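You operate a simulated robot arm through the tools that you are given. There is no shell and no other tool. Be economical: measure what you need, move in short steps, check, and stop when the job is done.

Carry out the task below with a simulated two-armed robot. There is one attempt and no reset: what you move stays moved.

TASK
Change the dirty filter element for a new one of the rating on the housing.
Fine: keep the housing still with one hand while the other turns the latch or pulls; new element down on the floor, latch locked, old one in the orange bin.
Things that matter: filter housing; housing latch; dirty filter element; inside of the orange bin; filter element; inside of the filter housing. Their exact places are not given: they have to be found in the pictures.

Only the result counts: the job must be done as asked and must still hold three seconds after the hand-in. Knocking over, shifting, dropping, spilling or breaking anything else fails it.

THE ROBOT
Two 6-joint arms with two-finger parallel grippers on one trunk, on a base that drives. Base frame: it is fixed to the floor where the robot stands at the start and does not move with it; the origin is under the middle of the robot, x ahead of it, y to its left, z up. Readings come in m, degrees, newtons and seconds.
The left shoulder is at the start at [0.06, 0.187, 1.172], the right one opposite. With the tool pointing down near the work surface each hand reaches from about 0.22 to 0.62 m from the robot's upright axis, wherever it stands, measured 20 degrees to its own side. Places, roughly: housing latch [0.5, 0, 1]; inside of the orange bin [0.5, -0.5, 0.9]; inside of the filter housing [0.5, -0.1, 0.9]. Payload 1.57 kg a hand.
The TCP of each hand is the grasp point between the finger pads, 0.03 m short of the fingertips. In the tool frame z runs along the fingers and y along their closing line. Largest opening 0.11 m; finger width 0.024, thickness 0.012; the body of the gripper, 0.048 by 0.112 m, starts 0.078 m behind the TCP.
Orientation is told as [roll, pitch, yaw] about the base's x, y, z axes, in that order, counted from this pose: with the fingers straight down and closing along the base's y, the tool's x points along the base's -x, its y along +y and its z along -z.

THE INTERFACE
- The arms move only by the tool servo_tool. It takes "left_steps", "right_steps" or both (then of equal length, played together; a hand with none holds still); each is a list of rows, each an object (a shift or turn left out is 0, a gripper value left out holds the last) with "travel": the shift along the base's x, y, z in m, a list of three; "delta_rot": the turn, a rotation vector about the base's x, y, z in degrees, a list of three; "fingers": the closure in counts, from 0 (fully open) to 255 (shut). In form: [{"travel": [tx, ty, tz], "delta_rot": [rx, ry, rz], "fingers": fingers}, ...]. A call has 1 to 10 rows; each row shifts and turns the commanded pose from where the row before left it. A row lasts 0.2 s, in which the tool goes at most 0.05 m and 8.6 degrees; a call with a longer step from one row to the next is refused whole, and so is a gripper value outside its range. A pose out of reach is approached as far as the arm can. The call stops where the force on the tool passes 90 N (or 10 N more than at its start, if that is more) or the arm is blocked; 0.2 s more then pass. The fingers move at their own pace (about 0.153 m/s each) and stop on an object; they squeeze with about 37 N. The grip force told is the motor's: it shows also when the fingers shut on nothing. Time passes only in rows, and 0.2 s behind the last, so rows that do not move let the fingers close. It gives the time, the measured TCP pose, the force on the tool (base axes), the opening and the grip force at its end, in the units of the frame above (readings bear some noise).
- Cameras (640 x 400 px; columns grow to the right, rows downward): "scene" is now at [0.0191, -0.0117, 1.7222]; the picture's right is [-0.33, -0.94, 0.00], its down [-0.74, 0.26, -0.61] and it looks along [0.58, -0.20, -0.79] (base axes); focal length 256 px, centre (320, 200). "left" rides on the left gripper at [0.07, -0.016, -0.141] in its tool frame; the picture's right is [0.23, 0.97, 0.00], its down [-0.86, 0.20, -0.48] and it looks along [-0.47, 0.11, 0.88] (tool axes); focal length 222 px, centre (320, 200). "right" rides on the right gripper at [0.07, 0.016, -0.141] in its tool frame; the picture's right is [-0.23, 0.97, 0.00], its down [-0.86, -0.20, -0.48] and it looks along [-0.47, -0.11, 0.88] (tool axes); focal length 222 px, centre (320, 200).
- camera(camera): a new picture of that camera. It takes no simulated time.
- slide_trunk(by): slides the trunk up (or, below 0, down) by that many m; the arms and the scene camera ride with it, the base frame stays. It gives what a move gives, with no picture.
- base_move(legs): drives the robot by 1 to 6 legs, each [ahead, left, turn to the left] in m, m and degrees, along the robot's own axes; the way and the turn of a leg run together, so that a leg with both is an arc; at most 1.5 m and 180 degrees a leg. The arms and the cameras ride along, it lands a little off, and it stops where it bumps. It gives what a move gives.
- aim_head(pan, tilt): turns the head with the scene camera to pan (to the left, within 86 degrees either way) and tilt (down, from -29 to 69), counted from straight ahead of the robot. It gives what a move gives.
- pixel_to_xyz(camera, pixels): there is no depth. For up to 12 entries [column, row, z] of the newest picture of that camera ("zoom" is the newest enlarged one), the place [x, y] in the base frame at which the ray of that pixel passes the height z, good to about 0.003 m, but the place of the scene camera against the robot may be out by one fixed shift of up to 0.025 m in any direction. It takes no simulated time.
- inspect(camera, box): a new picture of the part [left, top, right, bottom] of that camera's present view, enlarged. It takes no simulated time.
- sign_off(): hands the job in; it is judged then, once.

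Keep the steps short. Do not move on a guess: measure, check each grasp and each placing, and mend mistakes. In all there are 80 turns and 62 pictures (those below and enlarged ones count). Leave the grippers open and the arms clear of the work at the hand-in unless told otherwise, and finish with a single line.

The tools are called as a command line: name --argument value ..., lists and objects as JSON in quotes. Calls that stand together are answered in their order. servo_tool: Moves the arms, as the interface text tells. Its arguments: {"type":"object","properties":{"left_steps":{"type":"array"},"right_steps":{"type":"array"}},"required":[]} The other tools are called the same way: slide_trunk (by) slides the trunk up or down; base_move (legs) drives the base; aim_head (pan, tilt) turns the head that bears the scene camera; camera (camera) takes a picture; pixel_to_xyz (camera, pixels) gives the place at which the rays of pixels pass given heights; inspect (camera, box) takes an enlarged picture of a part of a camera's view; sign_off () hands the job in.

At the start:

```text
clock: 0.0
left_tcp_pos: [0.4543, 0.1525, 1.2454]
left_ee_rot: [0.0, 0.1, 0.0]
left_wrist_force: [-0.4, -0.9, 0.1]
left_grip_width: 0.1101
left_finger_force: 0.1
right_tcp_pos: [0.4217, -0.205, 1.2832]
right_ee_rot: [0.0, 0.0, 0.0]
right_wrist_force: [0.6, 0.4, 1.0]
right_grip_width: 0.1098
right_finger_force: 0.0
trunk travel left (down, up): [-0.8, 0.19]
robot x, y, heading: [0.0003, -0.0035, -0.0]
head pan, tilt: [-19.2, 52.0]
```

scene: 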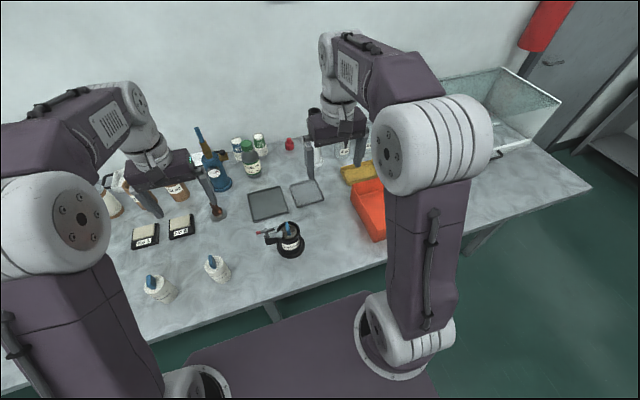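
right: 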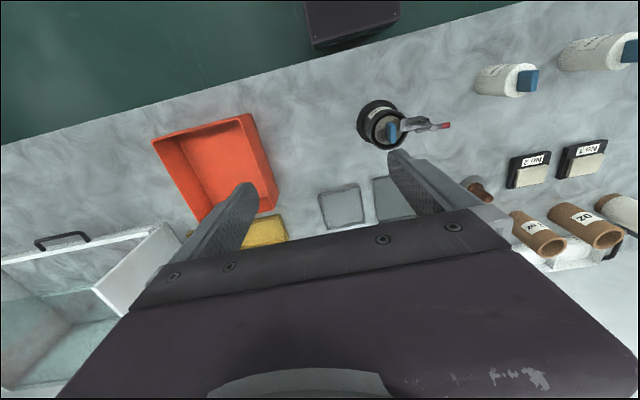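
left: 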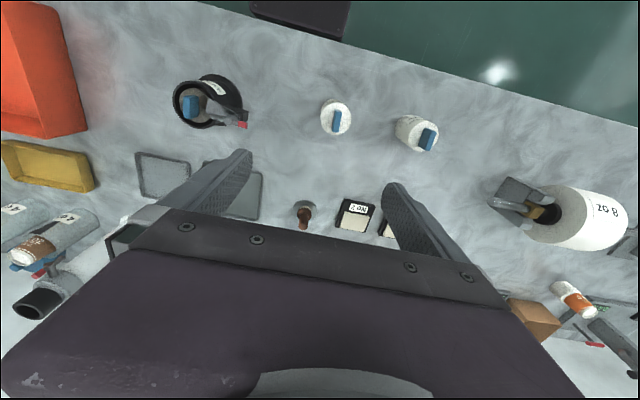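

I see the black housing near scene pixel (288,240) and two white elements with blue handles near (160,288) and (217,268). First I enlarge these to read the labels.

inspect --camera "scene" --box '[245, 205, 325, 265]'

inspect --camera "scene" --box '[135, 245, 245, 310]'

inspect --camera "right" --box '[340, 20, 640, 180]'

inspect --camera "left" --box '[160, 60, 460, 180]'

```text
6.67 times, centred on (285, 235) of scene
```

zoom: 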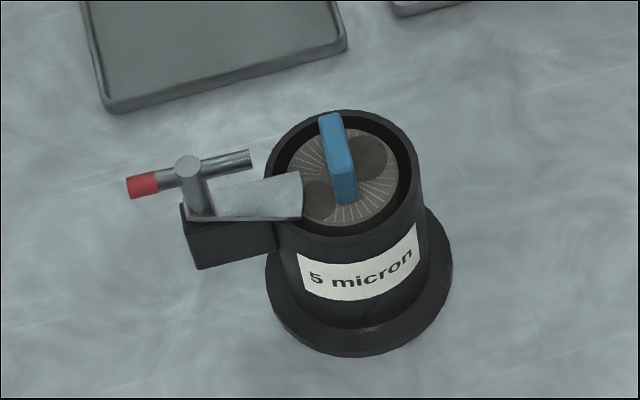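

```text
5.82 times, centred on (190, 278) of scene
```

zoom: 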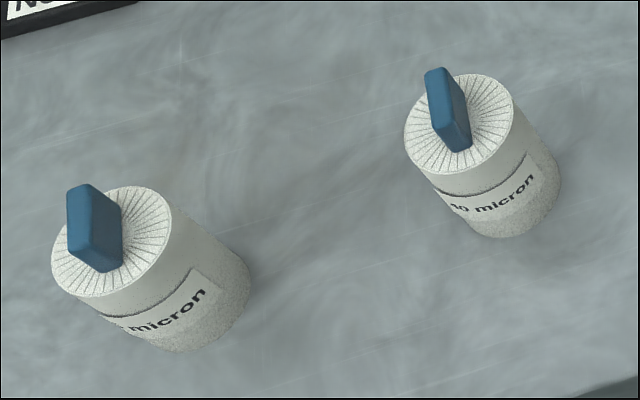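

```text
2.13 times, centred on (490, 100) of right
```

zoom: 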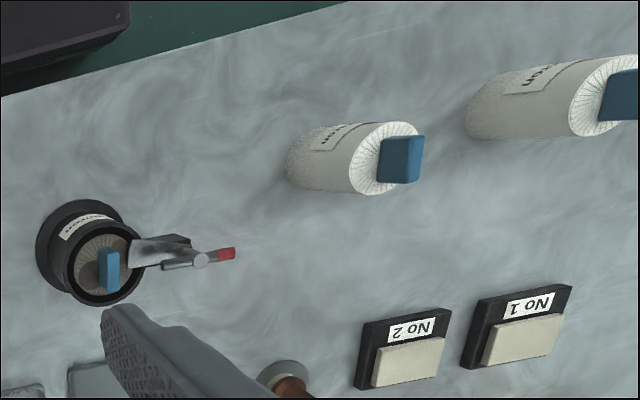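

```text
2.13 times, centred on (310, 120) of left
```

zoom: 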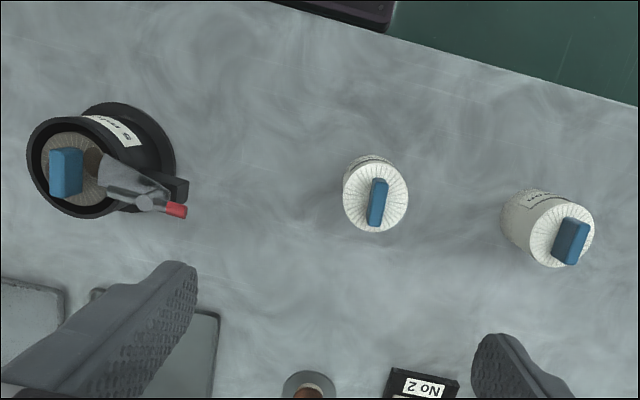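

The housing says "5 micron", and the right-hand element says "10 micron". I can't see the first digits on the left-hand one yet, so I zoom in on it and measure places with the left wrist camera.

inspect --camera "scene" --box '[140, 270, 184, 304]'

inspect --camera "left" --box '[160, 60, 270, 150]'

pixel_to_xyz --camera "left" --pixels '[[336, 119, 0.96], [427, 139, 0.96], [191, 105, 0.96], [229, 115, 0.96], [336, 105, 0.85], [405, 130, 0.85], [222, 85, 0.85]]'

pixel_to_xyz --camera "right" --pixels '[[391, 133, 0.96], [428, 122, 0.96], [380, 105, 0.85], [155, 142, 0.9], [240, 115, 0.9], [275, 190, 0.9], [200, 220, 0.9]]'

```text
11.76 times, centred on (162, 287) of scene
```

zoom: 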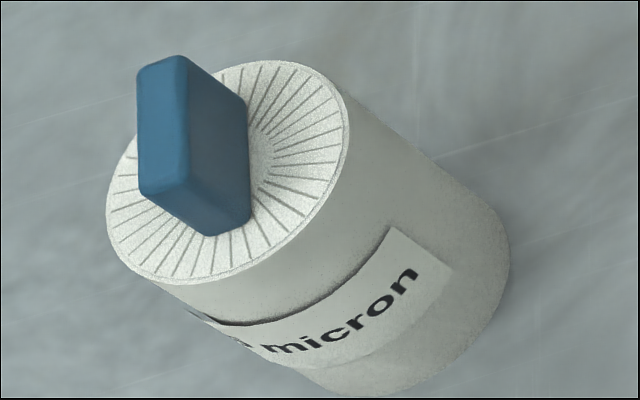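

```text
4.44 times, centred on (215, 105) of left
```

zoom: 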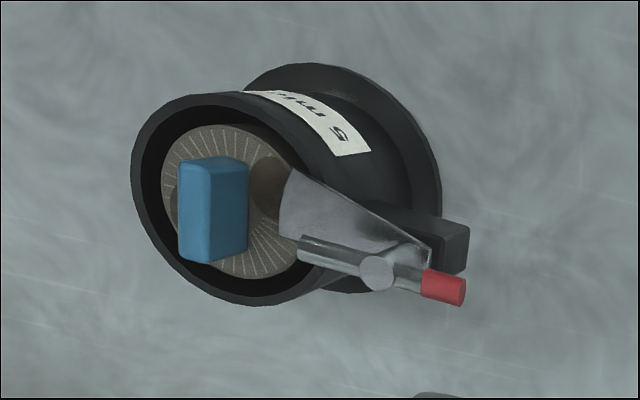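

```text
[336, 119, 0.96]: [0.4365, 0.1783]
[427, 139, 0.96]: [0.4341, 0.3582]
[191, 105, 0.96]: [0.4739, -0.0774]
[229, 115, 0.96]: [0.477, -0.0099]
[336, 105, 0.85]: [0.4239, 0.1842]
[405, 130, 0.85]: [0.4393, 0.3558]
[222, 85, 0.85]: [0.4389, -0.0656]
```

```text
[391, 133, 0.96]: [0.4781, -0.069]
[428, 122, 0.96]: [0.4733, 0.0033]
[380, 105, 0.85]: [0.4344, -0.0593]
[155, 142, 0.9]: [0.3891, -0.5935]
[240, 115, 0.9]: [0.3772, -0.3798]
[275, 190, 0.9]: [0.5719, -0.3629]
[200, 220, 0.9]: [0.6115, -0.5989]
```

The left element's number is on its far left side. I move the left hand back and left, keeping it high, so its camera can see the label.

servo_tool --left_steps '[{"travel": [-0.022, 0.034, -0.016]}, {"travel": [-0.022, 0.034, -0.016]}, {"travel": [-0.022, 0.034, -0.016]}, {"travel": [-0.022, 0.034, -0.016]}, {"travel": [-0.022, 0.034, -0.016]}, {"travel": [-0.022, 0.034, -0.016]}, {"travel": [-0.022, 0.034, -0.016]}, {"travel": [-0.022, 0.034, -0.016]}]'

camera --camera "left"

```text
clock: 1.8
left_tcp_pos: [0.2754, 0.426, 1.1163]
left_ee_rot: [-0.1, 0.0, 0.0]
left_wrist_force: [-0.2, -0.8, -0.3]
left_grip_width: 0.1104
left_finger_force: 0.0
right_tcp_pos: [0.4217, -0.2032, 1.2834]
right_ee_rot: [-0.1, 0.1, 0.0]
right_wrist_force: [0.6, 0.6, -1.1]
right_grip_width: 0.1098
right_finger_force: 0.0
trunk travel left (down, up): [-0.8, 0.19]
robot x, y, heading: [-0.0013, -0.0051, 0.0]
head pan, tilt: [-19.2, 52.0]
```

```text
52 pictures are left
```

left: 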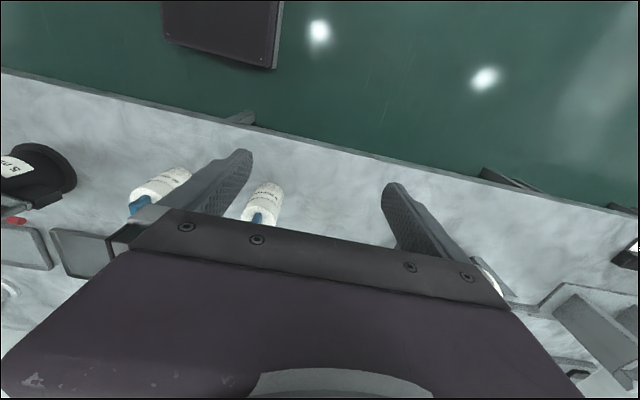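

inspect --camera "left" --box '[120, 150, 290, 240]'

```text
3.76 times, centred on (205, 195) of left
```

zoom: 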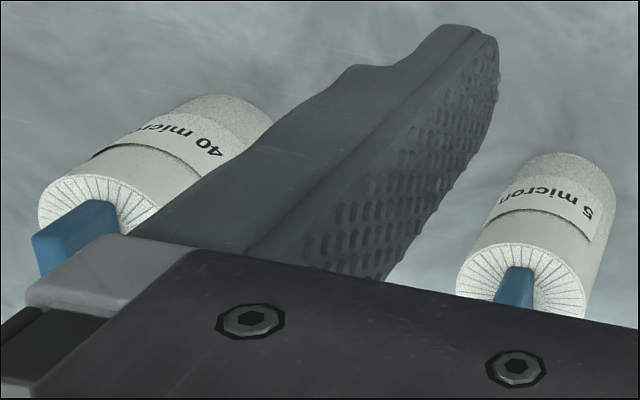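

The left element is the "5 micron" one and the other says "40/10", so I'll fit the left one. Next I triangulate its height from this second view.

pixel_to_xyz --camera "left" --pixels '[[260, 217, 0.9], [260, 217, 0.93], [260, 217, 0.96], [27, 198, 0.85], [268, 184, 0.85], [277, 190, 0.85]]'

pixel_to_xyz --camera "scene" --pixels '[[158, 284, 0.9], [158, 284, 0.93], [158, 284, 0.96], [168, 298, 0.85], [287, 225, 0.96], [287, 225, 0.93]]'

```text
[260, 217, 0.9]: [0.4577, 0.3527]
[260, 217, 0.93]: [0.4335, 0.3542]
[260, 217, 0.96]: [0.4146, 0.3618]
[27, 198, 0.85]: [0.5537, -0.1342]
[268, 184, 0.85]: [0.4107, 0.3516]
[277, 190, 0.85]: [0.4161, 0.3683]
```

```text
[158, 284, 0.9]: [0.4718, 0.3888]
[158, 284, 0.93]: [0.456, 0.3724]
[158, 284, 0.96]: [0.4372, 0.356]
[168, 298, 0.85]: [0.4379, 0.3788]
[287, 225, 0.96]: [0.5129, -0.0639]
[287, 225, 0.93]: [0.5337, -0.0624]
```

The 5 micron element stands at about (0.434, 0.356). My plan is to have the right hand hold the housing from the -y side, with fingers tilted about 60° and closing along x. The left hand then does the latch and elements. First I yaw the right hand -90° up high.

servo_tool --right_steps '[{"delta_rot": [0, 0, -8.5]}, {"delta_rot": [0, 0, -8.5]}, {"delta_rot": [0, 0, -8.5]}, {"delta_rot": [0, 0, -8.5]}, {"delta_rot": [0, 0, -8.5]}, {"delta_rot": [0, 0, -8.5]}, {"delta_rot": [0, 0, -8.5]}, {"delta_rot": [0, 0, -8.5]}, {"delta_rot": [0, 0, -8.5]}, {"delta_rot": [0, 0, -8.5]}]'

servo_tool --right_steps '[{"delta_rot": [0, 0, -5]}, {"delta_rot": [8, 0, 0]}, {"delta_rot": [8, 0, 0]}, {"delta_rot": [8, 0, 0]}, {"delta_rot": [8, 0, 0]}, {"delta_rot": [8, 0, 0]}, {"delta_rot": [8, 0, 0]}, {"delta_rot": [7, 0, 0]}]'

camera --camera "scene"

camera --camera "right"

```text
clock: 4.0
left_tcp_pos: [0.2753, 0.4239, 1.1162]
left_ee_rot: [0.0, 0.0, 0.1]
left_wrist_force: [-0.2, -0.1, 0.1]
left_grip_width: 0.1099
left_finger_force: 0.0
right_tcp_pos: [0.4222, -0.2048, 1.2827]
right_ee_rot: [0.0, 0.0, -85.1]
right_wrist_force: [-0.1, 0.6, 0.3]
right_grip_width: 0.11
right_finger_force: 0.1
trunk travel left (down, up): [-0.8, 0.19]
robot x, y, heading: [-0.0026, 0.0016, 0.2]
head pan, tilt: [-19.2, 52.0]
```

```text
clock: 5.8
left_tcp_pos: [0.2766, 0.4236, 1.1156]
left_ee_rot: [-0.1, 0.0, 0.0]
left_wrist_force: [-0.3, 0.2, -0.3]
left_grip_width: 0.1101
left_finger_force: 0.0
right_tcp_pos: [0.4221, -0.2058, 1.2816]
right_ee_rot: [0.1, 55.1, -89.9]
right_wrist_force: [0.0, 0.0, -0.3]
right_grip_width: 0.1101
right_finger_force: 0.0
trunk travel left (down, up): [-0.8, 0.19]
robot x, y, heading: [-0.0012, -0.0039, -0.0]
head pan, tilt: [-19.2, 52.0]
```

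```text
50 pictures are left
```

scene: 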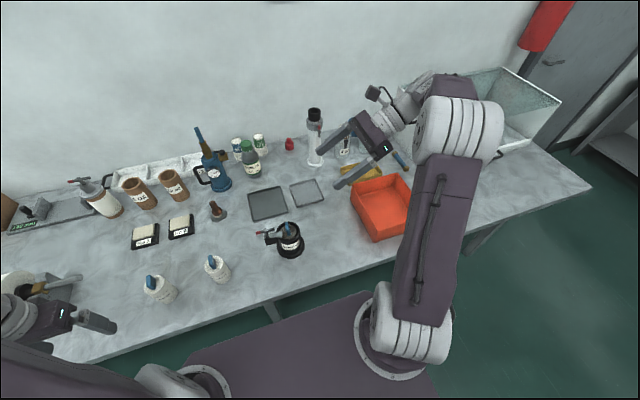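

```text
49 pictures are left
```

right: 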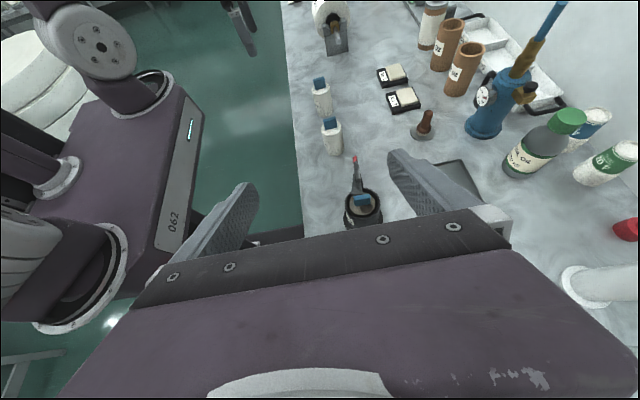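

The right hand is in the wanted tilt. I measure the housing rim, the latch and its surroundings in the current right-hand view.

inspect --camera "right" --box '[320, 140, 416, 240]'

pixel_to_xyz --camera "right" --pixels '[[344, 205, 0.957], [383, 205, 0.957], [362, 207, 0.957], [355, 160, 0.98], [331, 123, 0.96], [319, 82, 0.96], [445, 180, 0.86]]'

inspect --camera "scene" --box '[235, 165, 345, 265]'

pixel_to_xyz --camera "scene" --pixels '[[291, 229, 0.957], [352, 195, 0.92], [374, 242, 0.92], [415, 222, 0.92], [403, 174, 0.92], [255, 220, 0.86], [288, 212, 0.86], [297, 207, 0.86]]'

```text
4.00 times, centred on (368, 190) of right
```

zoom: 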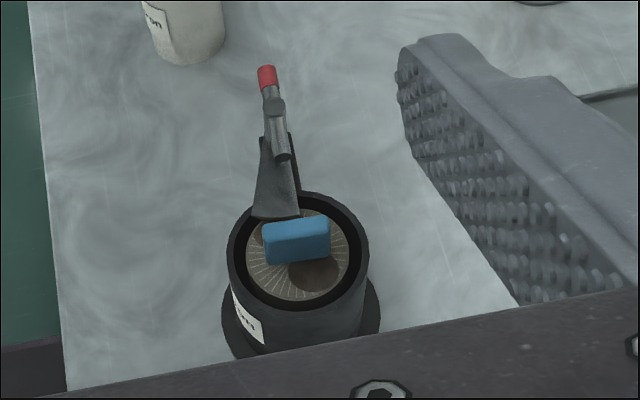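

```text
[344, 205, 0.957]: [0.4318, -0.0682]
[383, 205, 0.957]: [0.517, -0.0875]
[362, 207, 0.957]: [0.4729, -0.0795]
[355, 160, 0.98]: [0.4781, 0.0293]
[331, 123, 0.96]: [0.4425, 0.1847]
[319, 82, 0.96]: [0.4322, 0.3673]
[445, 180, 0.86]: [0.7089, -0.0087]
```

```text
4.00 times, centred on (290, 215) of scene
```

zoom: 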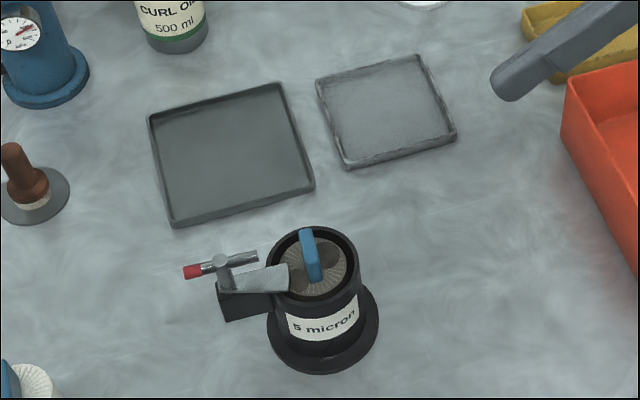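

```text
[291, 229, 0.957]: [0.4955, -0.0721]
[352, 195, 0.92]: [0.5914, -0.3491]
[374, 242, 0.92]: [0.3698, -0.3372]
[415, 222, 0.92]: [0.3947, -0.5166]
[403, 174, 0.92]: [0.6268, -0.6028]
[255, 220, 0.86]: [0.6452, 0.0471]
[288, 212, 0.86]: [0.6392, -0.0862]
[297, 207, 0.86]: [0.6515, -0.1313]
```

The housing axis is at about (0.475, -0.076), outside diameter about 0.088 and rim z about 0.957. The scene camera reads about 0.02 too far in x. I bring the right hand to a standoff behind the housing along its finger direction.

servo_tool --right_steps '[{"travel": [0.0076, 0.0015, -0.0414]}, {"travel": [0.0076, 0.0015, -0.0414]}, {"travel": [0.0076, 0.0015, -0.0414]}, {"travel": [0.0076, 0.0015, -0.0414]}, {"travel": [0.0076, 0.0015, -0.0414]}, {"travel": [0.0076, 0.0015, -0.0414]}, {"travel": [0.0076, 0.0015, -0.0414]}]'

camera --camera "right"

```text
clock: 7.4
left_tcp_pos: [0.2764, 0.4238, 1.1161]
left_ee_rot: [0.0, 0.1, 0.0]
left_wrist_force: [0.1, 0.4, -0.5]
left_grip_width: 0.1102
left_finger_force: 0.0
right_tcp_pos: [0.4746, -0.1933, 0.9941]
right_ee_rot: [0.0, 55.0, -90.0]
right_wrist_force: [-0.5, 0.9, -0.8]
right_grip_width: 0.1101
right_finger_force: 0.2
trunk travel left (down, up): [-0.8, 0.19]
robot x, y, heading: [0.0038, 0.0003, -0.1]
head pan, tilt: [-19.2, 52.0]
```

```text
46 pictures are left
```

right: 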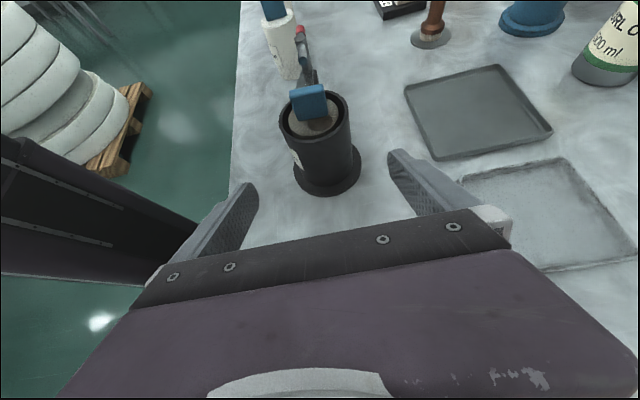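

pixel_to_xyz --camera "right" --pixels '[[280, 118, 0.957], [347, 102, 0.957], [313, 115, 0.957], [293, 172, 0.87], [362, 165, 0.87], [329, 192, 0.86]]'

```text
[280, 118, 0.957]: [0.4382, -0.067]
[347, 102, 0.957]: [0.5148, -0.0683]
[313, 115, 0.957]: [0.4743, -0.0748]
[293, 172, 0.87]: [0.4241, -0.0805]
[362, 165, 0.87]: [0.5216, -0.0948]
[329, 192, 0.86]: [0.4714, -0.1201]
```

The housing is centred at x about 0.476, between the fingers. I go in along the finger direction in 4 short rows with the fingers open.

servo_tool --right_steps '[{"travel": [0.001, 0.0283, -0.0205]}, {"travel": [0, 0.0283, -0.0205]}, {"travel": [0, 0.0283, -0.0205]}, {"travel": [0, 0.0283, -0.0205]}]'

camera --camera "right"

inspect --camera "scene" --box '[235, 165, 345, 265]'

```text
clock: 8.4
left_tcp_pos: [0.2761, 0.4263, 1.1154]
left_ee_rot: [0.1, 0.0, 0.0]
left_wrist_force: [0.4, -0.2, 0.0]
left_grip_width: 0.1103
left_finger_force: 0.2
right_tcp_pos: [0.4762, -0.0791, 0.91]
right_ee_rot: [-0.1, 55.0, -90.1]
right_wrist_force: [-0.6, 0.2, -0.1]
right_grip_width: 0.1101
right_finger_force: 0.1
trunk travel left (down, up): [-0.8, 0.19]
robot x, y, heading: [-0.002, -0.0034, -0.2]
head pan, tilt: [-19.2, 52.0]
```

```text
45 pictures are left
```

right: 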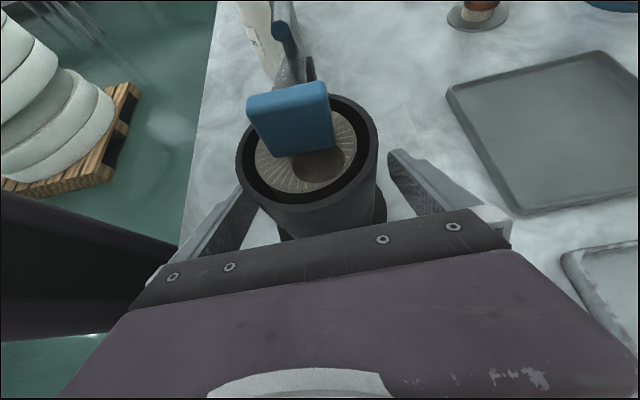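

```text
4.00 times, centred on (290, 215) of scene
```

zoom: 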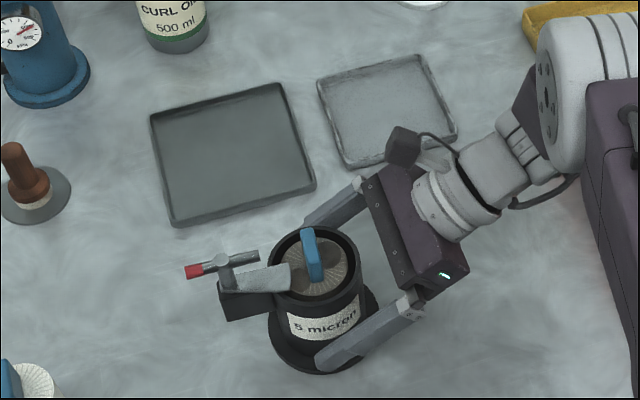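

Both fingers are astride the housing with the label clear above. I close the right hand on the housing body.

servo_tool --right_steps '[{"fingers": 255}, {}, {}]'

camera --camera "right"

```text
clock: 9.2
left_tcp_pos: [0.2768, 0.4239, 1.1165]
left_ee_rot: [0.0, 0.0, 0.1]
left_wrist_force: [0.1, 0.1, -0.7]
left_grip_width: 0.11
left_finger_force: 0.1
right_tcp_pos: [0.4754, -0.0791, 0.9097]
right_ee_rot: [0.0, 55.0, -90.0]
right_wrist_force: [0.9, 0.3, 0.3]
right_grip_width: 0.0793
right_finger_force: 37.5
trunk travel left (down, up): [-0.8, 0.19]
robot x, y, heading: [-0.0023, -0.0009, 0.0]
head pan, tilt: [-19.2, 52.0]
```

```text
43 pictures are left
```

right: 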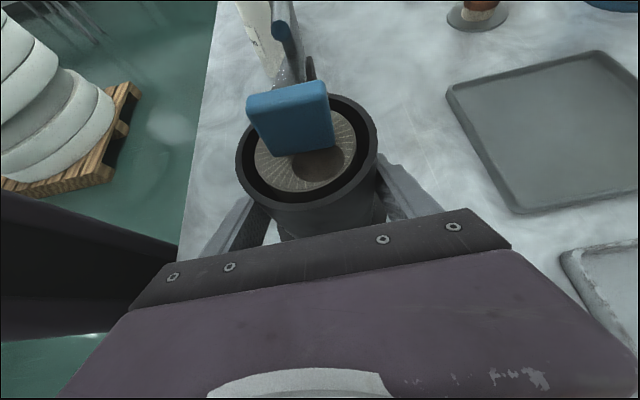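

The housing is held (width 0.079) and hasn't moved. Next I bring the left hand across at constant height to look at the latch.

servo_tool --left_steps '[{"travel": [0.018, -0.04, 0]}, {"travel": [0.018, -0.04, 0]}, {"travel": [0.018, -0.04, 0]}, {"travel": [0.018, -0.04, 0]}, {"travel": [0.018, -0.04, 0]}, {"travel": [0.018, -0.04, 0]}, {"travel": [0.018, -0.04, 0]}, {"travel": [0.018, -0.04, 0]}, {"travel": [0.018, -0.04, 0]}]'

camera --camera "left"

```text
clock: 11.2
left_tcp_pos: [0.4398, 0.0626, 1.1197]
left_ee_rot: [0.2, 0.1, 0.1]
left_wrist_force: [1.1, -0.3, 0.4]
left_grip_width: 0.1101
left_finger_force: 0.1
right_tcp_pos: [0.4754, -0.0806, 0.9097]
right_ee_rot: [0.0, 55.0, -90.0]
right_wrist_force: [0.3, 0.2, -0.2]
right_grip_width: 0.0795
right_finger_force: 37.0
trunk travel left (down, up): [-0.8, 0.19]
robot x, y, heading: [0.001, -0.0005, 0.1]
head pan, tilt: [-19.2, 52.0]
```

```text
42 pictures are left
```

left: 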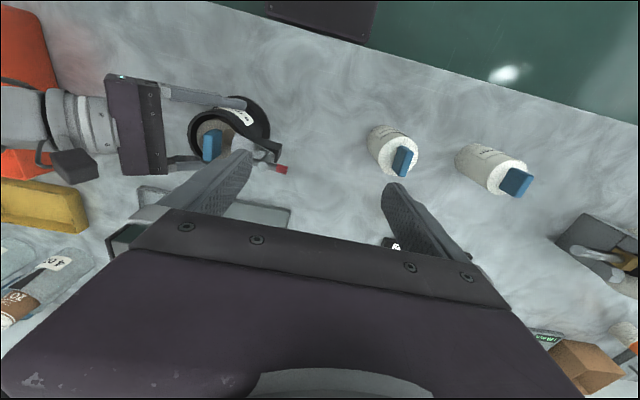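

inspect --camera "left" --box '[185, 90, 300, 185]'

pixel_to_xyz --camera "left" --pixels '[[281, 169, 0.98], [281, 169, 0.97], [258, 155, 0.98], [258, 155, 0.97], [213, 145, 0.98]]'

```text
4.21 times, centred on (242, 138) of left
```

zoom: 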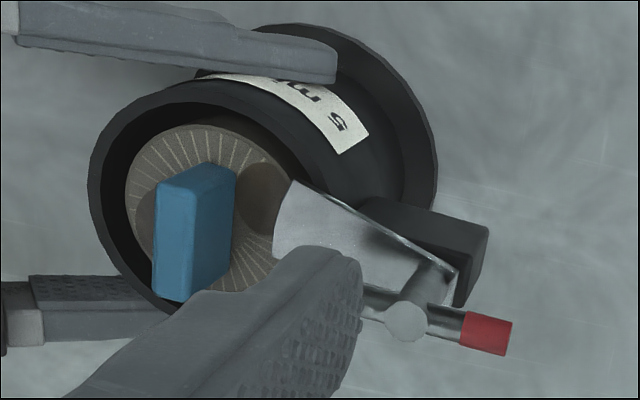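

```text
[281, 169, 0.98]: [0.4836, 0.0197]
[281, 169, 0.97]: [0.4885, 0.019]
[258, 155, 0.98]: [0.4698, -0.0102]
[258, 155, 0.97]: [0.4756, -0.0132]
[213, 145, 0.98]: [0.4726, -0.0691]
```

The red bar end is at about (0.4775, 0.021, 0.992) and the post at about y = -0.006. I yaw the left hand -90° so its fingers close along x, moving over the red end at the same time.

servo_tool --left_steps '[{"delta_rot": [0, 0, -8.5]}, {"delta_rot": [0, 0, -8.5]}, {"delta_rot": [0, 0, -8.5]}, {"delta_rot": [0, 0, -8.5]}, {"delta_rot": [0, 0, -8.5]}, {"delta_rot": [0, 0, -8.5]}, {"delta_rot": [0, 0, -8.5]}, {"delta_rot": [0, 0, -8.5]}, {"delta_rot": [0, 0, -8.5]}, {"delta_rot": [0, 0, -8.5]}]'

servo_tool --left_steps '[{"delta_rot": [0, 0, -5], "travel": [0.019, -0.01, 0]}, {"travel": [0.019, -0.01, -0.015]}]'

camera --camera "left"

```text
clock: 13.4
left_tcp_pos: [0.4388, 0.0645, 1.1157]
left_ee_rot: [0.1, 0.0, -85.2]
left_wrist_force: [0.2, 0.8, -0.1]
left_grip_width: 0.1099
left_finger_force: 0.1
right_tcp_pos: [0.4753, -0.0797, 0.9097]
right_ee_rot: [-0.1, 55.0, -90.0]
right_wrist_force: [0.5, 0.7, 0.0]
right_grip_width: 0.0791
right_finger_force: 36.6
trunk travel left (down, up): [-0.8, 0.19]
robot x, y, heading: [0.004, -0.0011, -0.1]
head pan, tilt: [-19.2, 52.0]
```

```text
clock: 14.0
left_tcp_pos: [0.4782, 0.0447, 1.1011]
left_ee_rot: [-0.1, 0.0, -90.1]
left_wrist_force: [0.0, 0.6, -0.6]
left_grip_width: 0.1099
left_finger_force: 0.0
right_tcp_pos: [0.4744, -0.0802, 0.9104]
right_ee_rot: [0.0, 55.1, -90.0]
right_wrist_force: [-0.6, -0.9, 0.6]
right_grip_width: 0.0794
right_finger_force: 36.5
trunk travel left (down, up): [-0.8, 0.19]
robot x, y, heading: [0.0004, 0.001, 0.1]
head pan, tilt: [-19.2, 52.0]
```

```text
40 pictures are left
```

left: 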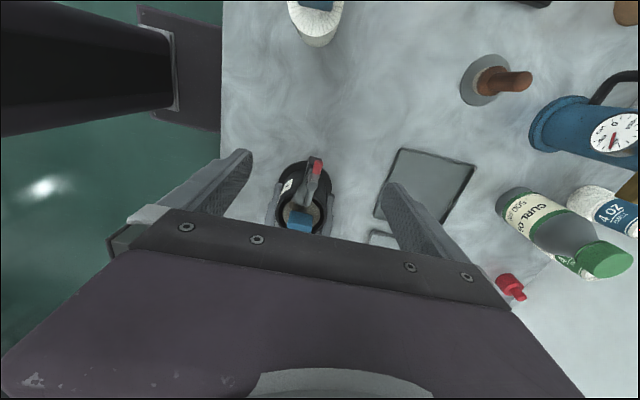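

inspect --camera "left" --box '[260, 145, 360, 245]'

pixel_to_xyz --camera "left" --pixels '[[317, 165, 0.992], [313, 182, 0.992], [300, 210, 0.957]]'

```text
4.00 times, centred on (310, 195) of left
```

zoom: 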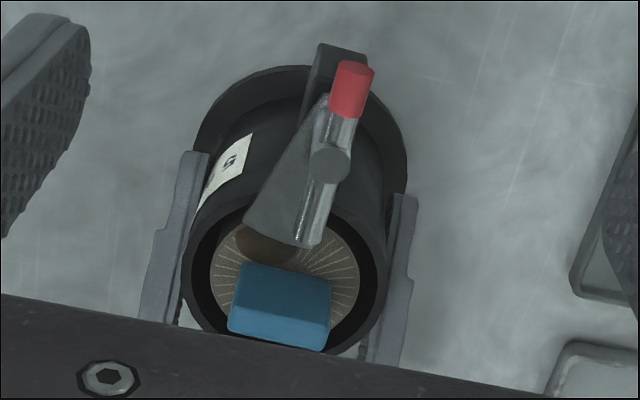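

```text
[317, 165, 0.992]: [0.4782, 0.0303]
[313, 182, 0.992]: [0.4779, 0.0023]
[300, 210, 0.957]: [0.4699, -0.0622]
```

The bar lies along y at x = 0.478, with red centre y about 0.025 and post y about -0.003. I lower the left hand astride the red end, and I'll close in the next call after checking.

servo_tool --left_steps '[{"travel": [0, -0.02, 0]}, {"travel": [0, 0, -0.03]}, {"travel": [0, 0, -0.03]}, {"travel": [0, 0, -0.033]}]'

camera --camera "left"

inspect --camera "scene" --box '[235, 195, 325, 265]'

```text
clock: 15.0
left_tcp_pos: [0.4781, 0.0228, 1.0082]
left_ee_rot: [0.1, -0.1, -90.0]
left_wrist_force: [-0.4, -0.3, 0.2]
left_grip_width: 0.1098
left_finger_force: 0.0
right_tcp_pos: [0.4747, -0.0793, 0.91]
right_ee_rot: [0.1, 55.1, -90.1]
right_wrist_force: [0.1, -1.5, 0.5]
right_grip_width: 0.0791
right_finger_force: 37.5
trunk travel left (down, up): [-0.8, 0.19]
robot x, y, heading: [0.0009, -0.0005, 0.0]
head pan, tilt: [-19.2, 52.0]
```

```text
38 pictures are left
```

left: 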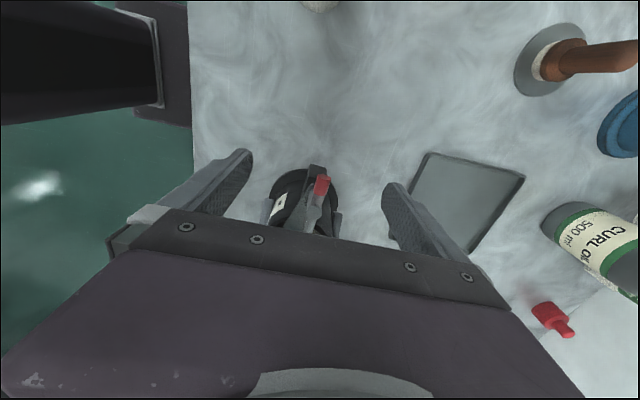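

```text
5.71 times, centred on (280, 230) of scene
```

zoom: 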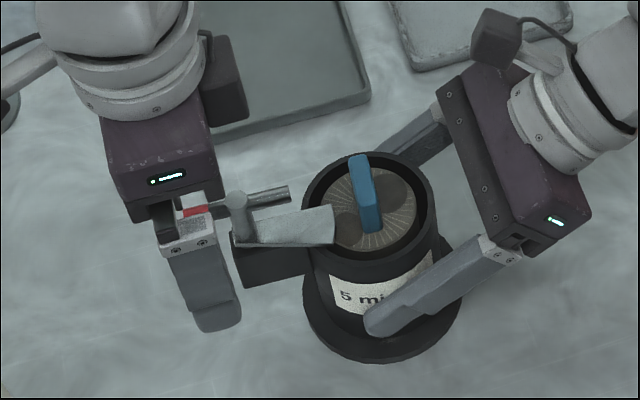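

Everything is clear, so I close on the red end.

servo_tool --left_steps '[{"fingers": 255}, {}, {}, {}]'

inspect --camera "scene" --box '[235, 195, 325, 265]'

```text
clock: 16.0
left_tcp_pos: [0.4789, 0.0232, 1.0074]
left_ee_rot: [0.0, 0.1, -90.0]
left_wrist_force: [6.9, 1.7, -1.2]
left_grip_width: 0.0092
left_finger_force: 27.4
right_tcp_pos: [0.474, -0.0806, 0.9102]
right_ee_rot: [0.0, 55.0, -89.9]
right_wrist_force: [-7.7, -3.7, 3.6]
right_grip_width: 0.0792
right_finger_force: 37.4
trunk travel left (down, up): [-0.8, 0.19]
robot x, y, heading: [0.0019, 0.0008, -0.1]
head pan, tilt: [-19.2, 52.0]
```

```text
5.71 times, centred on (280, 230) of scene
```

zoom: 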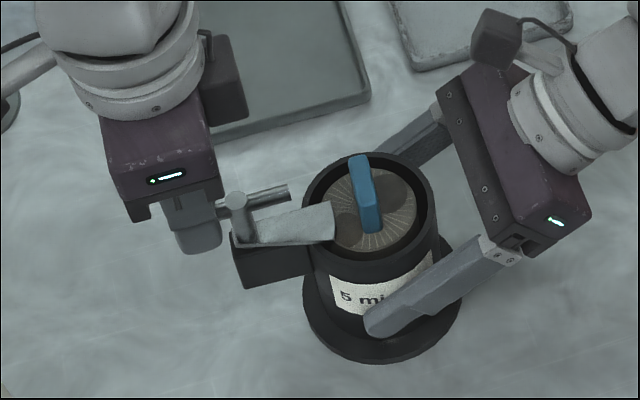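

The bar is gripped (9 mm). I try a small counter-clockwise turn of 16° about the post and watch the force.

servo_tool --left_steps '[{"travel": [-0.0036, -0.0003, 0], "delta_rot": [0, 0, 8]}, {"travel": [-0.0036, -0.0007, 0], "delta_rot": [0, 0, 8]}]'

inspect --camera "scene" --box '[235, 195, 325, 265]'

```text
clock: 16.6
left_tcp_pos: [0.4702, 0.0236, 1.0081]
left_ee_rot: [0.1, -0.1, -73.9]
left_wrist_force: [11.9, -0.1, -7.5]
left_grip_width: 0.0088
left_finger_force: 27.8
right_tcp_pos: [0.474, -0.0797, 0.9109]
right_ee_rot: [0.0, 55.1, -90.0]
right_wrist_force: [-12.2, 0.8, 7.9]
right_grip_width: 0.0795
right_finger_force: 37.5
trunk travel left (down, up): [-0.8, 0.19]
robot x, y, heading: [0.0012, -0.0001, -0.1]
head pan, tilt: [-19.2, 52.0]
```

```text
5.71 times, centred on (280, 230) of scene
```

zoom: 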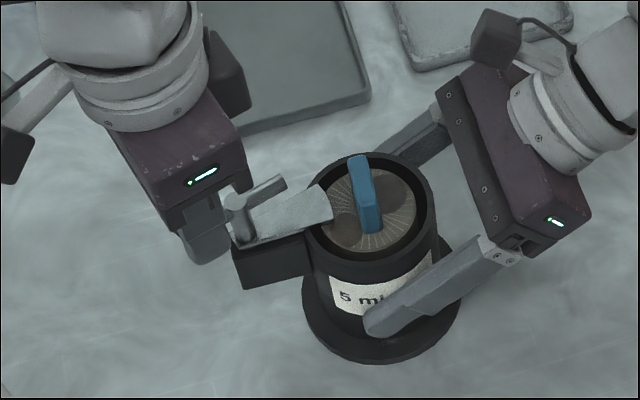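

The tab swings that way with a modest force of about 12 N. I continue along the arc by 40°.

servo_tool --left_steps '[{"travel": [-0.0034, -0.0012, 0], "delta_rot": [0, 0, 8]}, {"travel": [-0.0032, -0.0017, 0], "delta_rot": [0, 0, 8]}, {"travel": [-0.0029, -0.0021, 0], "delta_rot": [0, 0, 8]}, {"travel": [-0.0026, -0.0025, 0], "delta_rot": [0, 0, 8]}, {"travel": [-0.0022, -0.0029, 0], "delta_rot": [0, 0, 8]}]'

servo_tool --left_steps '[{"travel": [-0.0018, -0.0031, 0], "delta_rot": [0, 0, 8]}, {"travel": [-0.0014, -0.0034, 0], "delta_rot": [0, 0, 8]}, {"travel": [-0.0009, -0.0035, 0], "delta_rot": [0, 0, 8]}]'

inspect --camera "scene" --box '[235, 195, 325, 265]'

```text
clock: 17.8
left_tcp_pos: [0.4562, 0.0135, 1.0089]
left_ee_rot: [0.1, 0.0, -33.8]
left_wrist_force: [14.0, 6.7, -1.5]
left_grip_width: 0.009
left_finger_force: 27.8
right_tcp_pos: [0.4739, -0.0798, 0.9102]
right_ee_rot: [0.0, 55.0, -89.9]
right_wrist_force: [-15.3, -6.9, 6.1]
right_grip_width: 0.0794
right_finger_force: 37.1
trunk travel left (down, up): [-0.8, 0.19]
robot x, y, heading: [-0.002, 0.0005, 0.1]
head pan, tilt: [-19.2, 52.0]
```

```text
clock: 18.6
left_tcp_pos: [0.4513, 0.0036, 1.009]
left_ee_rot: [0.0, 0.0, -9.8]
left_wrist_force: [12.2, 7.1, 0.6]
left_grip_width: 0.0095
left_finger_force: 27.9
right_tcp_pos: [0.4759, -0.0798, 0.9097]
right_ee_rot: [0.1, 54.9, -90.0]
right_wrist_force: [-13.5, -6.8, 2.1]
right_grip_width: 0.0794
right_finger_force: 37.3
trunk travel left (down, up): [-0.8, 0.19]
robot x, y, heading: [0.0002, -0.0038, 0.2]
head pan, tilt: [-19.2, 52.0]
```

```text
5.71 times, centred on (280, 230) of scene
```

zoom: 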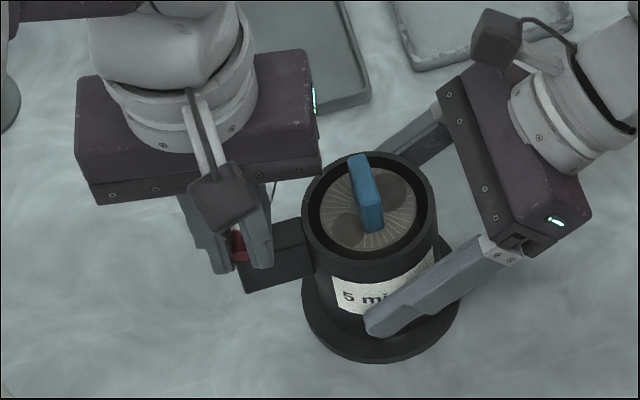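

The tab is clear of the bore. I turn about 10° more for margin, then open.

servo_tool --left_steps '[{"travel": [-0.0004, -0.0036, 0], "delta_rot": [0, 0, 8]}, {"travel": [0.0, -0.002, 0], "delta_rot": [0, 0, 3]}, {"fingers": 0}, {}, {}]'

servo_tool --left_steps '[{"travel": [0, 0, 0.04]}, {"travel": [0, 0, 0.04]}, {"travel": [0, 0, 0.02]}]'

camera --camera "left"

```text
clock: 19.8
left_tcp_pos: [0.45, -0.002, 1.0077]
left_ee_rot: [0.0, 0.1, 1.0]
left_wrist_force: [-3.0, 1.9, -0.5]
left_grip_width: 0.1081
left_finger_force: 0.1
right_tcp_pos: [0.4759, -0.0803, 0.91]
right_ee_rot: [0.1, 55.0, -90.1]
right_wrist_force: [4.5, -1.6, 3.2]
right_grip_width: 0.0795
right_finger_force: 37.2
trunk travel left (down, up): [-0.8, 0.19]
robot x, y, heading: [-0.0011, 0.0011, -0.0]
head pan, tilt: [-19.2, 52.0]
```

```text
clock: 20.6
left_tcp_pos: [0.4503, -0.0015, 1.108]
left_ee_rot: [0.0, 0.0, 1.0]
left_wrist_force: [-0.8, 0.4, 0.1]
left_grip_width: 0.1103
left_finger_force: 0.1
right_tcp_pos: [0.4756, -0.0804, 0.9097]
right_ee_rot: [-0.1, 55.0, -90.1]
right_wrist_force: [-1.6, -0.3, 0.1]
right_grip_width: 0.079
right_finger_force: 36.9
trunk travel left (down, up): [-0.8, 0.19]
robot x, y, heading: [0.0005, -0.0026, -0.0]
head pan, tilt: [-19.2, 52.0]
```

```text
33 pictures are left
```

left: 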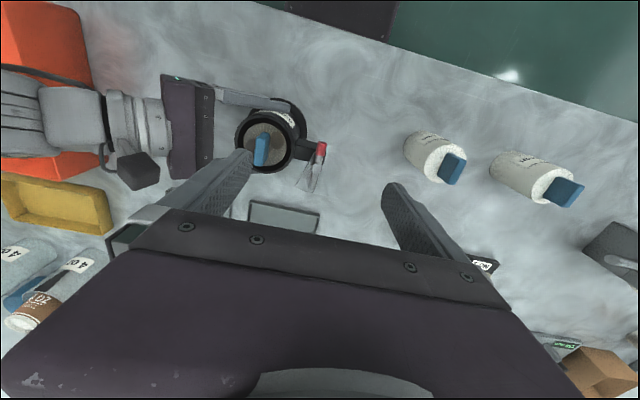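

inspect --camera "left" --box '[220, 90, 340, 190]'

pixel_to_xyz --camera "left" --pixels '[[263, 137, 0.98], [262, 164, 0.98], [262, 150, 0.98], [265, 145, 0.957], [453, 165, 0.96], [568, 190, 0.96]]'

inspect --camera "right" --box '[220, 50, 400, 230]'

```text
4.00 times, centred on (280, 140) of left
```

zoom: 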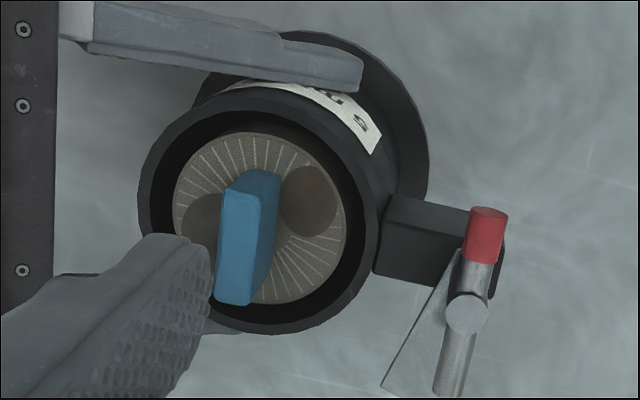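

```text
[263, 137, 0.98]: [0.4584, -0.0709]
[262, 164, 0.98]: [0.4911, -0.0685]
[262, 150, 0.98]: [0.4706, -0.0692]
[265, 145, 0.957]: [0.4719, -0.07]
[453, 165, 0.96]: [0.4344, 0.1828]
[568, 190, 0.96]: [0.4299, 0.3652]
```

```text
2.22 times, centred on (310, 140) of right
```

zoom: 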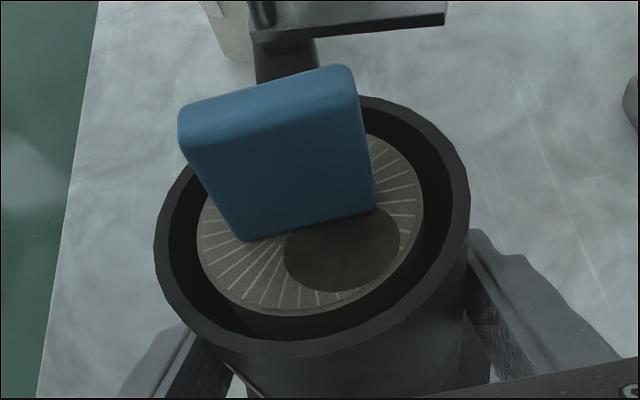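

The latch is open at about 90° and the blue handle is centred near (0.474, -0.073). The camera stalk on the right hand would come within 1 cm of the left gripper's body. So I open the right hand, flatten its tilt by 12° and back it off 6 mm, then regrip.

servo_tool --right_steps '[{"fingers": 0}, {}, {"delta_rot": [6, 0, 0], "travel": [0, -0.003, 0]}, {"delta_rot": [6, 0, 0], "travel": [0, -0.003, 0]}, {}]'

servo_tool --right_steps '[{"fingers": 255}, {}, {}]'

inspect --camera "scene" --box '[235, 165, 395, 265]'

```text
clock: 21.8
left_tcp_pos: [0.4499, -0.0026, 1.1074]
left_ee_rot: [0.0, 0.0, 1.0]
left_wrist_force: [0.1, -0.5, 0.2]
left_grip_width: 0.1104
left_finger_force: 0.1
right_tcp_pos: [0.4756, -0.0862, 0.9101]
right_ee_rot: [0.0, 67.0, -90.0]
right_wrist_force: [0.2, 0.4, 0.0]
right_grip_width: 0.1098
right_finger_force: 0.0
trunk travel left (down, up): [-0.8, 0.19]
robot x, y, heading: [-0.003, -0.0009, -0.1]
head pan, tilt: [-19.2, 52.0]
```

```text
clock: 22.6
left_tcp_pos: [0.4493, -0.0025, 1.1093]
left_ee_rot: [0.1, 0.0, 1.1]
left_wrist_force: [0.5, -0.3, -0.1]
left_grip_width: 0.1102
left_finger_force: 0.1
right_tcp_pos: [0.4752, -0.0867, 0.9104]
right_ee_rot: [0.0, 67.0, -90.0]
right_wrist_force: [-1.6, 1.1, -0.3]
right_grip_width: 0.0794
right_finger_force: 37.1
trunk travel left (down, up): [-0.8, 0.19]
robot x, y, heading: [-0.0005, -0.0019, 0.1]
head pan, tilt: [-19.2, 52.0]
```

```text
4.00 times, centred on (315, 215) of scene
```

zoom: 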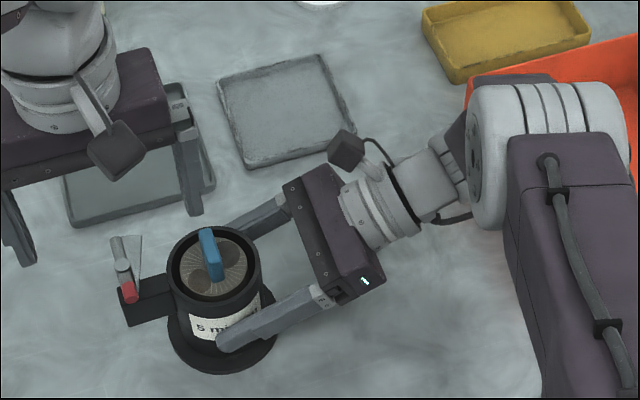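

The grip is firm again and the latch is open. I move the left hand over the blue handle at height and narrow its fingers to about 36 mm.

servo_tool --left_steps '[{"travel": [0.0124, -0.0352, 0], "fingers": 172}, {"travel": [0.0124, -0.0352, 0]}, {"travel": [0, 0, -0.04]}, {"travel": [0, 0, -0.025]}, {}]'

camera --camera "left"

inspect --camera "right" --box '[220, 0, 420, 200]'

```text
clock: 23.8
left_tcp_pos: [0.475, -0.0717, 1.0429]
left_ee_rot: [0.1, 0.0, 1.0]
left_wrist_force: [0.6, 0.4, -0.5]
left_grip_width: 0.036
left_finger_force: 0.1
right_tcp_pos: [0.4758, -0.0864, 0.9096]
right_ee_rot: [0.0, 67.0, -89.9]
right_wrist_force: [0.3, -0.4, 1.7]
right_grip_width: 0.0792
right_finger_force: 37.1
trunk travel left (down, up): [-0.8, 0.19]
robot x, y, heading: [-0.0014, -0.0005, -0.1]
head pan, tilt: [-19.2, 52.0]
```

```text
29 pictures are left
```

left: 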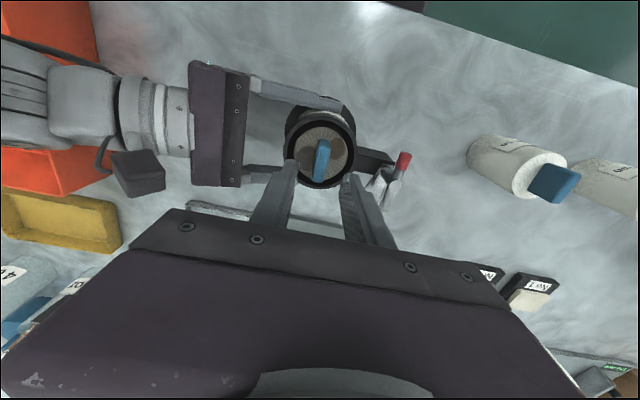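

```text
2.00 times, centred on (320, 100) of right
```

zoom: 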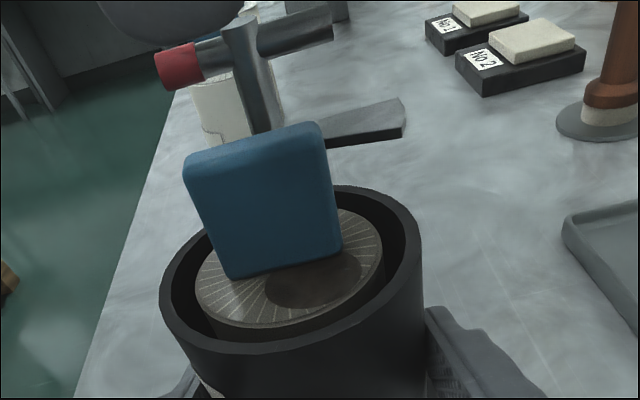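

The fingers straddle the handle (tips at columns 290 and 347, handle at 322). I go down 6 cm and watch the force.

servo_tool --left_steps '[{"travel": [0, 0, -0.025]}, {"travel": [0, 0, -0.02]}, {"travel": [0, 0, -0.014]}]'

inspect --camera "right" --box '[220, 0, 420, 200]'

```text
clock: 24.6
left_tcp_pos: [0.4768, -0.0731, 0.985]
left_ee_rot: [0.0, -0.1, 1.0]
left_wrist_force: [-0.3, -0.2, 0.4]
left_grip_width: 0.0355
left_finger_force: 0.0
right_tcp_pos: [0.4757, -0.0868, 0.9099]
right_ee_rot: [0.0, 67.0, -90.0]
right_wrist_force: [0.5, -1.7, 0.7]
right_grip_width: 0.0796
right_finger_force: 37.3
trunk travel left (down, up): [-0.8, 0.19]
robot x, y, heading: [-0.0016, -0.0012, -0.3]
head pan, tilt: [-19.2, 52.0]
```

```text
2.00 times, centred on (320, 100) of right
```

zoom: 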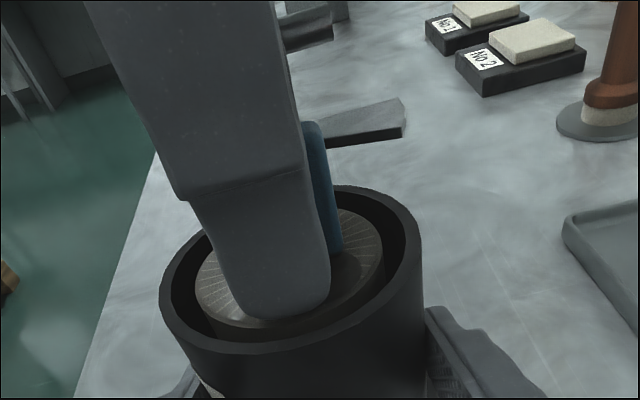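

The tips are just above the element top beside the handle. I close and then lift 2 cm slowly.

servo_tool --left_steps '[{"fingers": 255}, {}, {}]'

servo_tool --left_steps '[{"travel": [0, 0, 0.01]}, {"travel": [0, 0, 0.01]}]'

inspect --camera "right" --box '[220, 0, 420, 200]'

```text
clock: 25.4
left_tcp_pos: [0.4755, -0.0725, 0.9863]
left_ee_rot: [0.1, 0.1, 1.0]
left_wrist_force: [0.8, 4.2, 0.2]
left_grip_width: 0.011
left_finger_force: 28.4
right_tcp_pos: [0.4758, -0.086, 0.9091]
right_ee_rot: [0.0, 66.9, -90.1]
right_wrist_force: [-0.9, -6.5, 2.2]
right_grip_width: 0.0794
right_finger_force: 36.9
trunk travel left (down, up): [-0.8, 0.19]
robot x, y, heading: [-0.0029, 0.0027, -0.0]
head pan, tilt: [-19.2, 52.0]
```

```text
clock: 26.0
left_tcp_pos: [0.476, -0.0731, 1.0056]
left_ee_rot: [0.0, 0.0, 1.0]
left_wrist_force: [0.3, 0.2, -1.0]
left_grip_width: 0.0108
left_finger_force: 28.4
right_tcp_pos: [0.4749, -0.0861, 0.9091]
right_ee_rot: [-0.1, 66.9, -90.0]
right_wrist_force: [-1.1, 0.6, 0.0]
right_grip_width: 0.0793
right_finger_force: 37.0
trunk travel left (down, up): [-0.8, 0.19]
robot x, y, heading: [-0.0003, -0.0031, 0.3]
head pan, tilt: [-19.2, 52.0]
```

```text
2.00 times, centred on (320, 100) of right
```

zoom: 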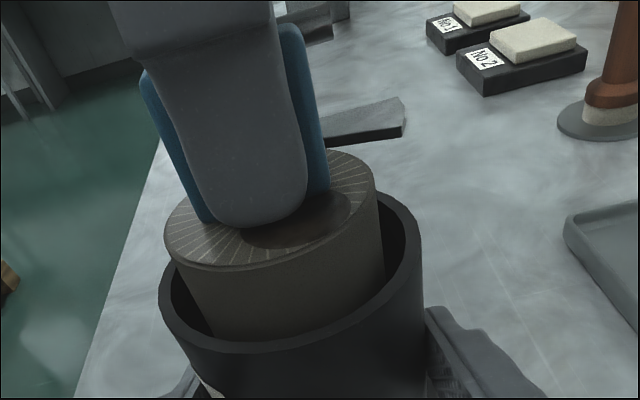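

The old element comes out freely (about 11 mm grip). I lift it clear to z of about 1.17 and check.

servo_tool --left_steps '[{"travel": [0, 0, 0.02]}, {"travel": [0, 0, 0.03]}, {"travel": [0, 0, 0.03]}, {"travel": [0, 0, 0.04]}, {"travel": [0, 0, 0.045]}]'

servo_tool --right_steps '[{"fingers": 0}, {}, {"travel": [0, -0.037, 0.016]}, {"travel": [0, -0.037, 0.016]}, {"travel": [0, -0.037, 0.016]}, {"travel": [-0.02, -0.02, 0.04]}, {"travel": [-0.03, 0, 0.04]}, {"travel": [-0.03, 0, 0.04]}, {"travel": [-0.03, 0, 0.04]}, {"travel": [-0.03, 0, 0.04]}]'

camera --camera "scene"

```text
clock: 27.2
left_tcp_pos: [0.4741, -0.0729, 1.1722]
left_ee_rot: [0.1, 0.2, 1.0]
left_wrist_force: [-0.1, 0.2, 0.7]
left_grip_width: 0.011
left_finger_force: 28.5
right_tcp_pos: [0.4751, -0.0877, 0.9096]
right_ee_rot: [0.1, 66.9, -90.0]
right_wrist_force: [-1.0, 0.4, 0.8]
right_grip_width: 0.0789
right_finger_force: 37.1
trunk travel left (down, up): [-0.8, 0.19]
robot x, y, heading: [-0.0005, 0.0016, -0.1]
head pan, tilt: [-19.2, 52.0]
```

```text
clock: 29.4
left_tcp_pos: [0.4723, -0.074, 1.172]
left_ee_rot: [0.1, 0.0, 1.1]
left_wrist_force: [-0.9, -0.2, -0.8]
left_grip_width: 0.0108
left_finger_force: 28.8
right_tcp_pos: [0.3348, -0.2173, 1.1592]
right_ee_rot: [0.3, 67.2, -89.7]
right_wrist_force: [0.5, -0.5, 0.2]
right_grip_width: 0.1101
right_finger_force: 0.0
trunk travel left (down, up): [-0.8, 0.19]
robot x, y, heading: [0.0029, 0.0024, 0.2]
head pan, tilt: [-19.2, 52.0]
```

```text
25 pictures are left
```

scene: 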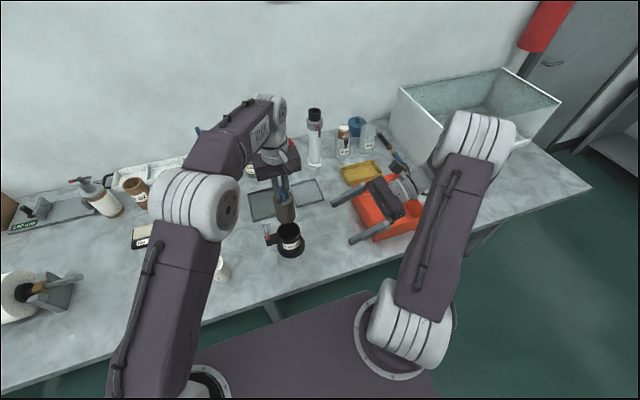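

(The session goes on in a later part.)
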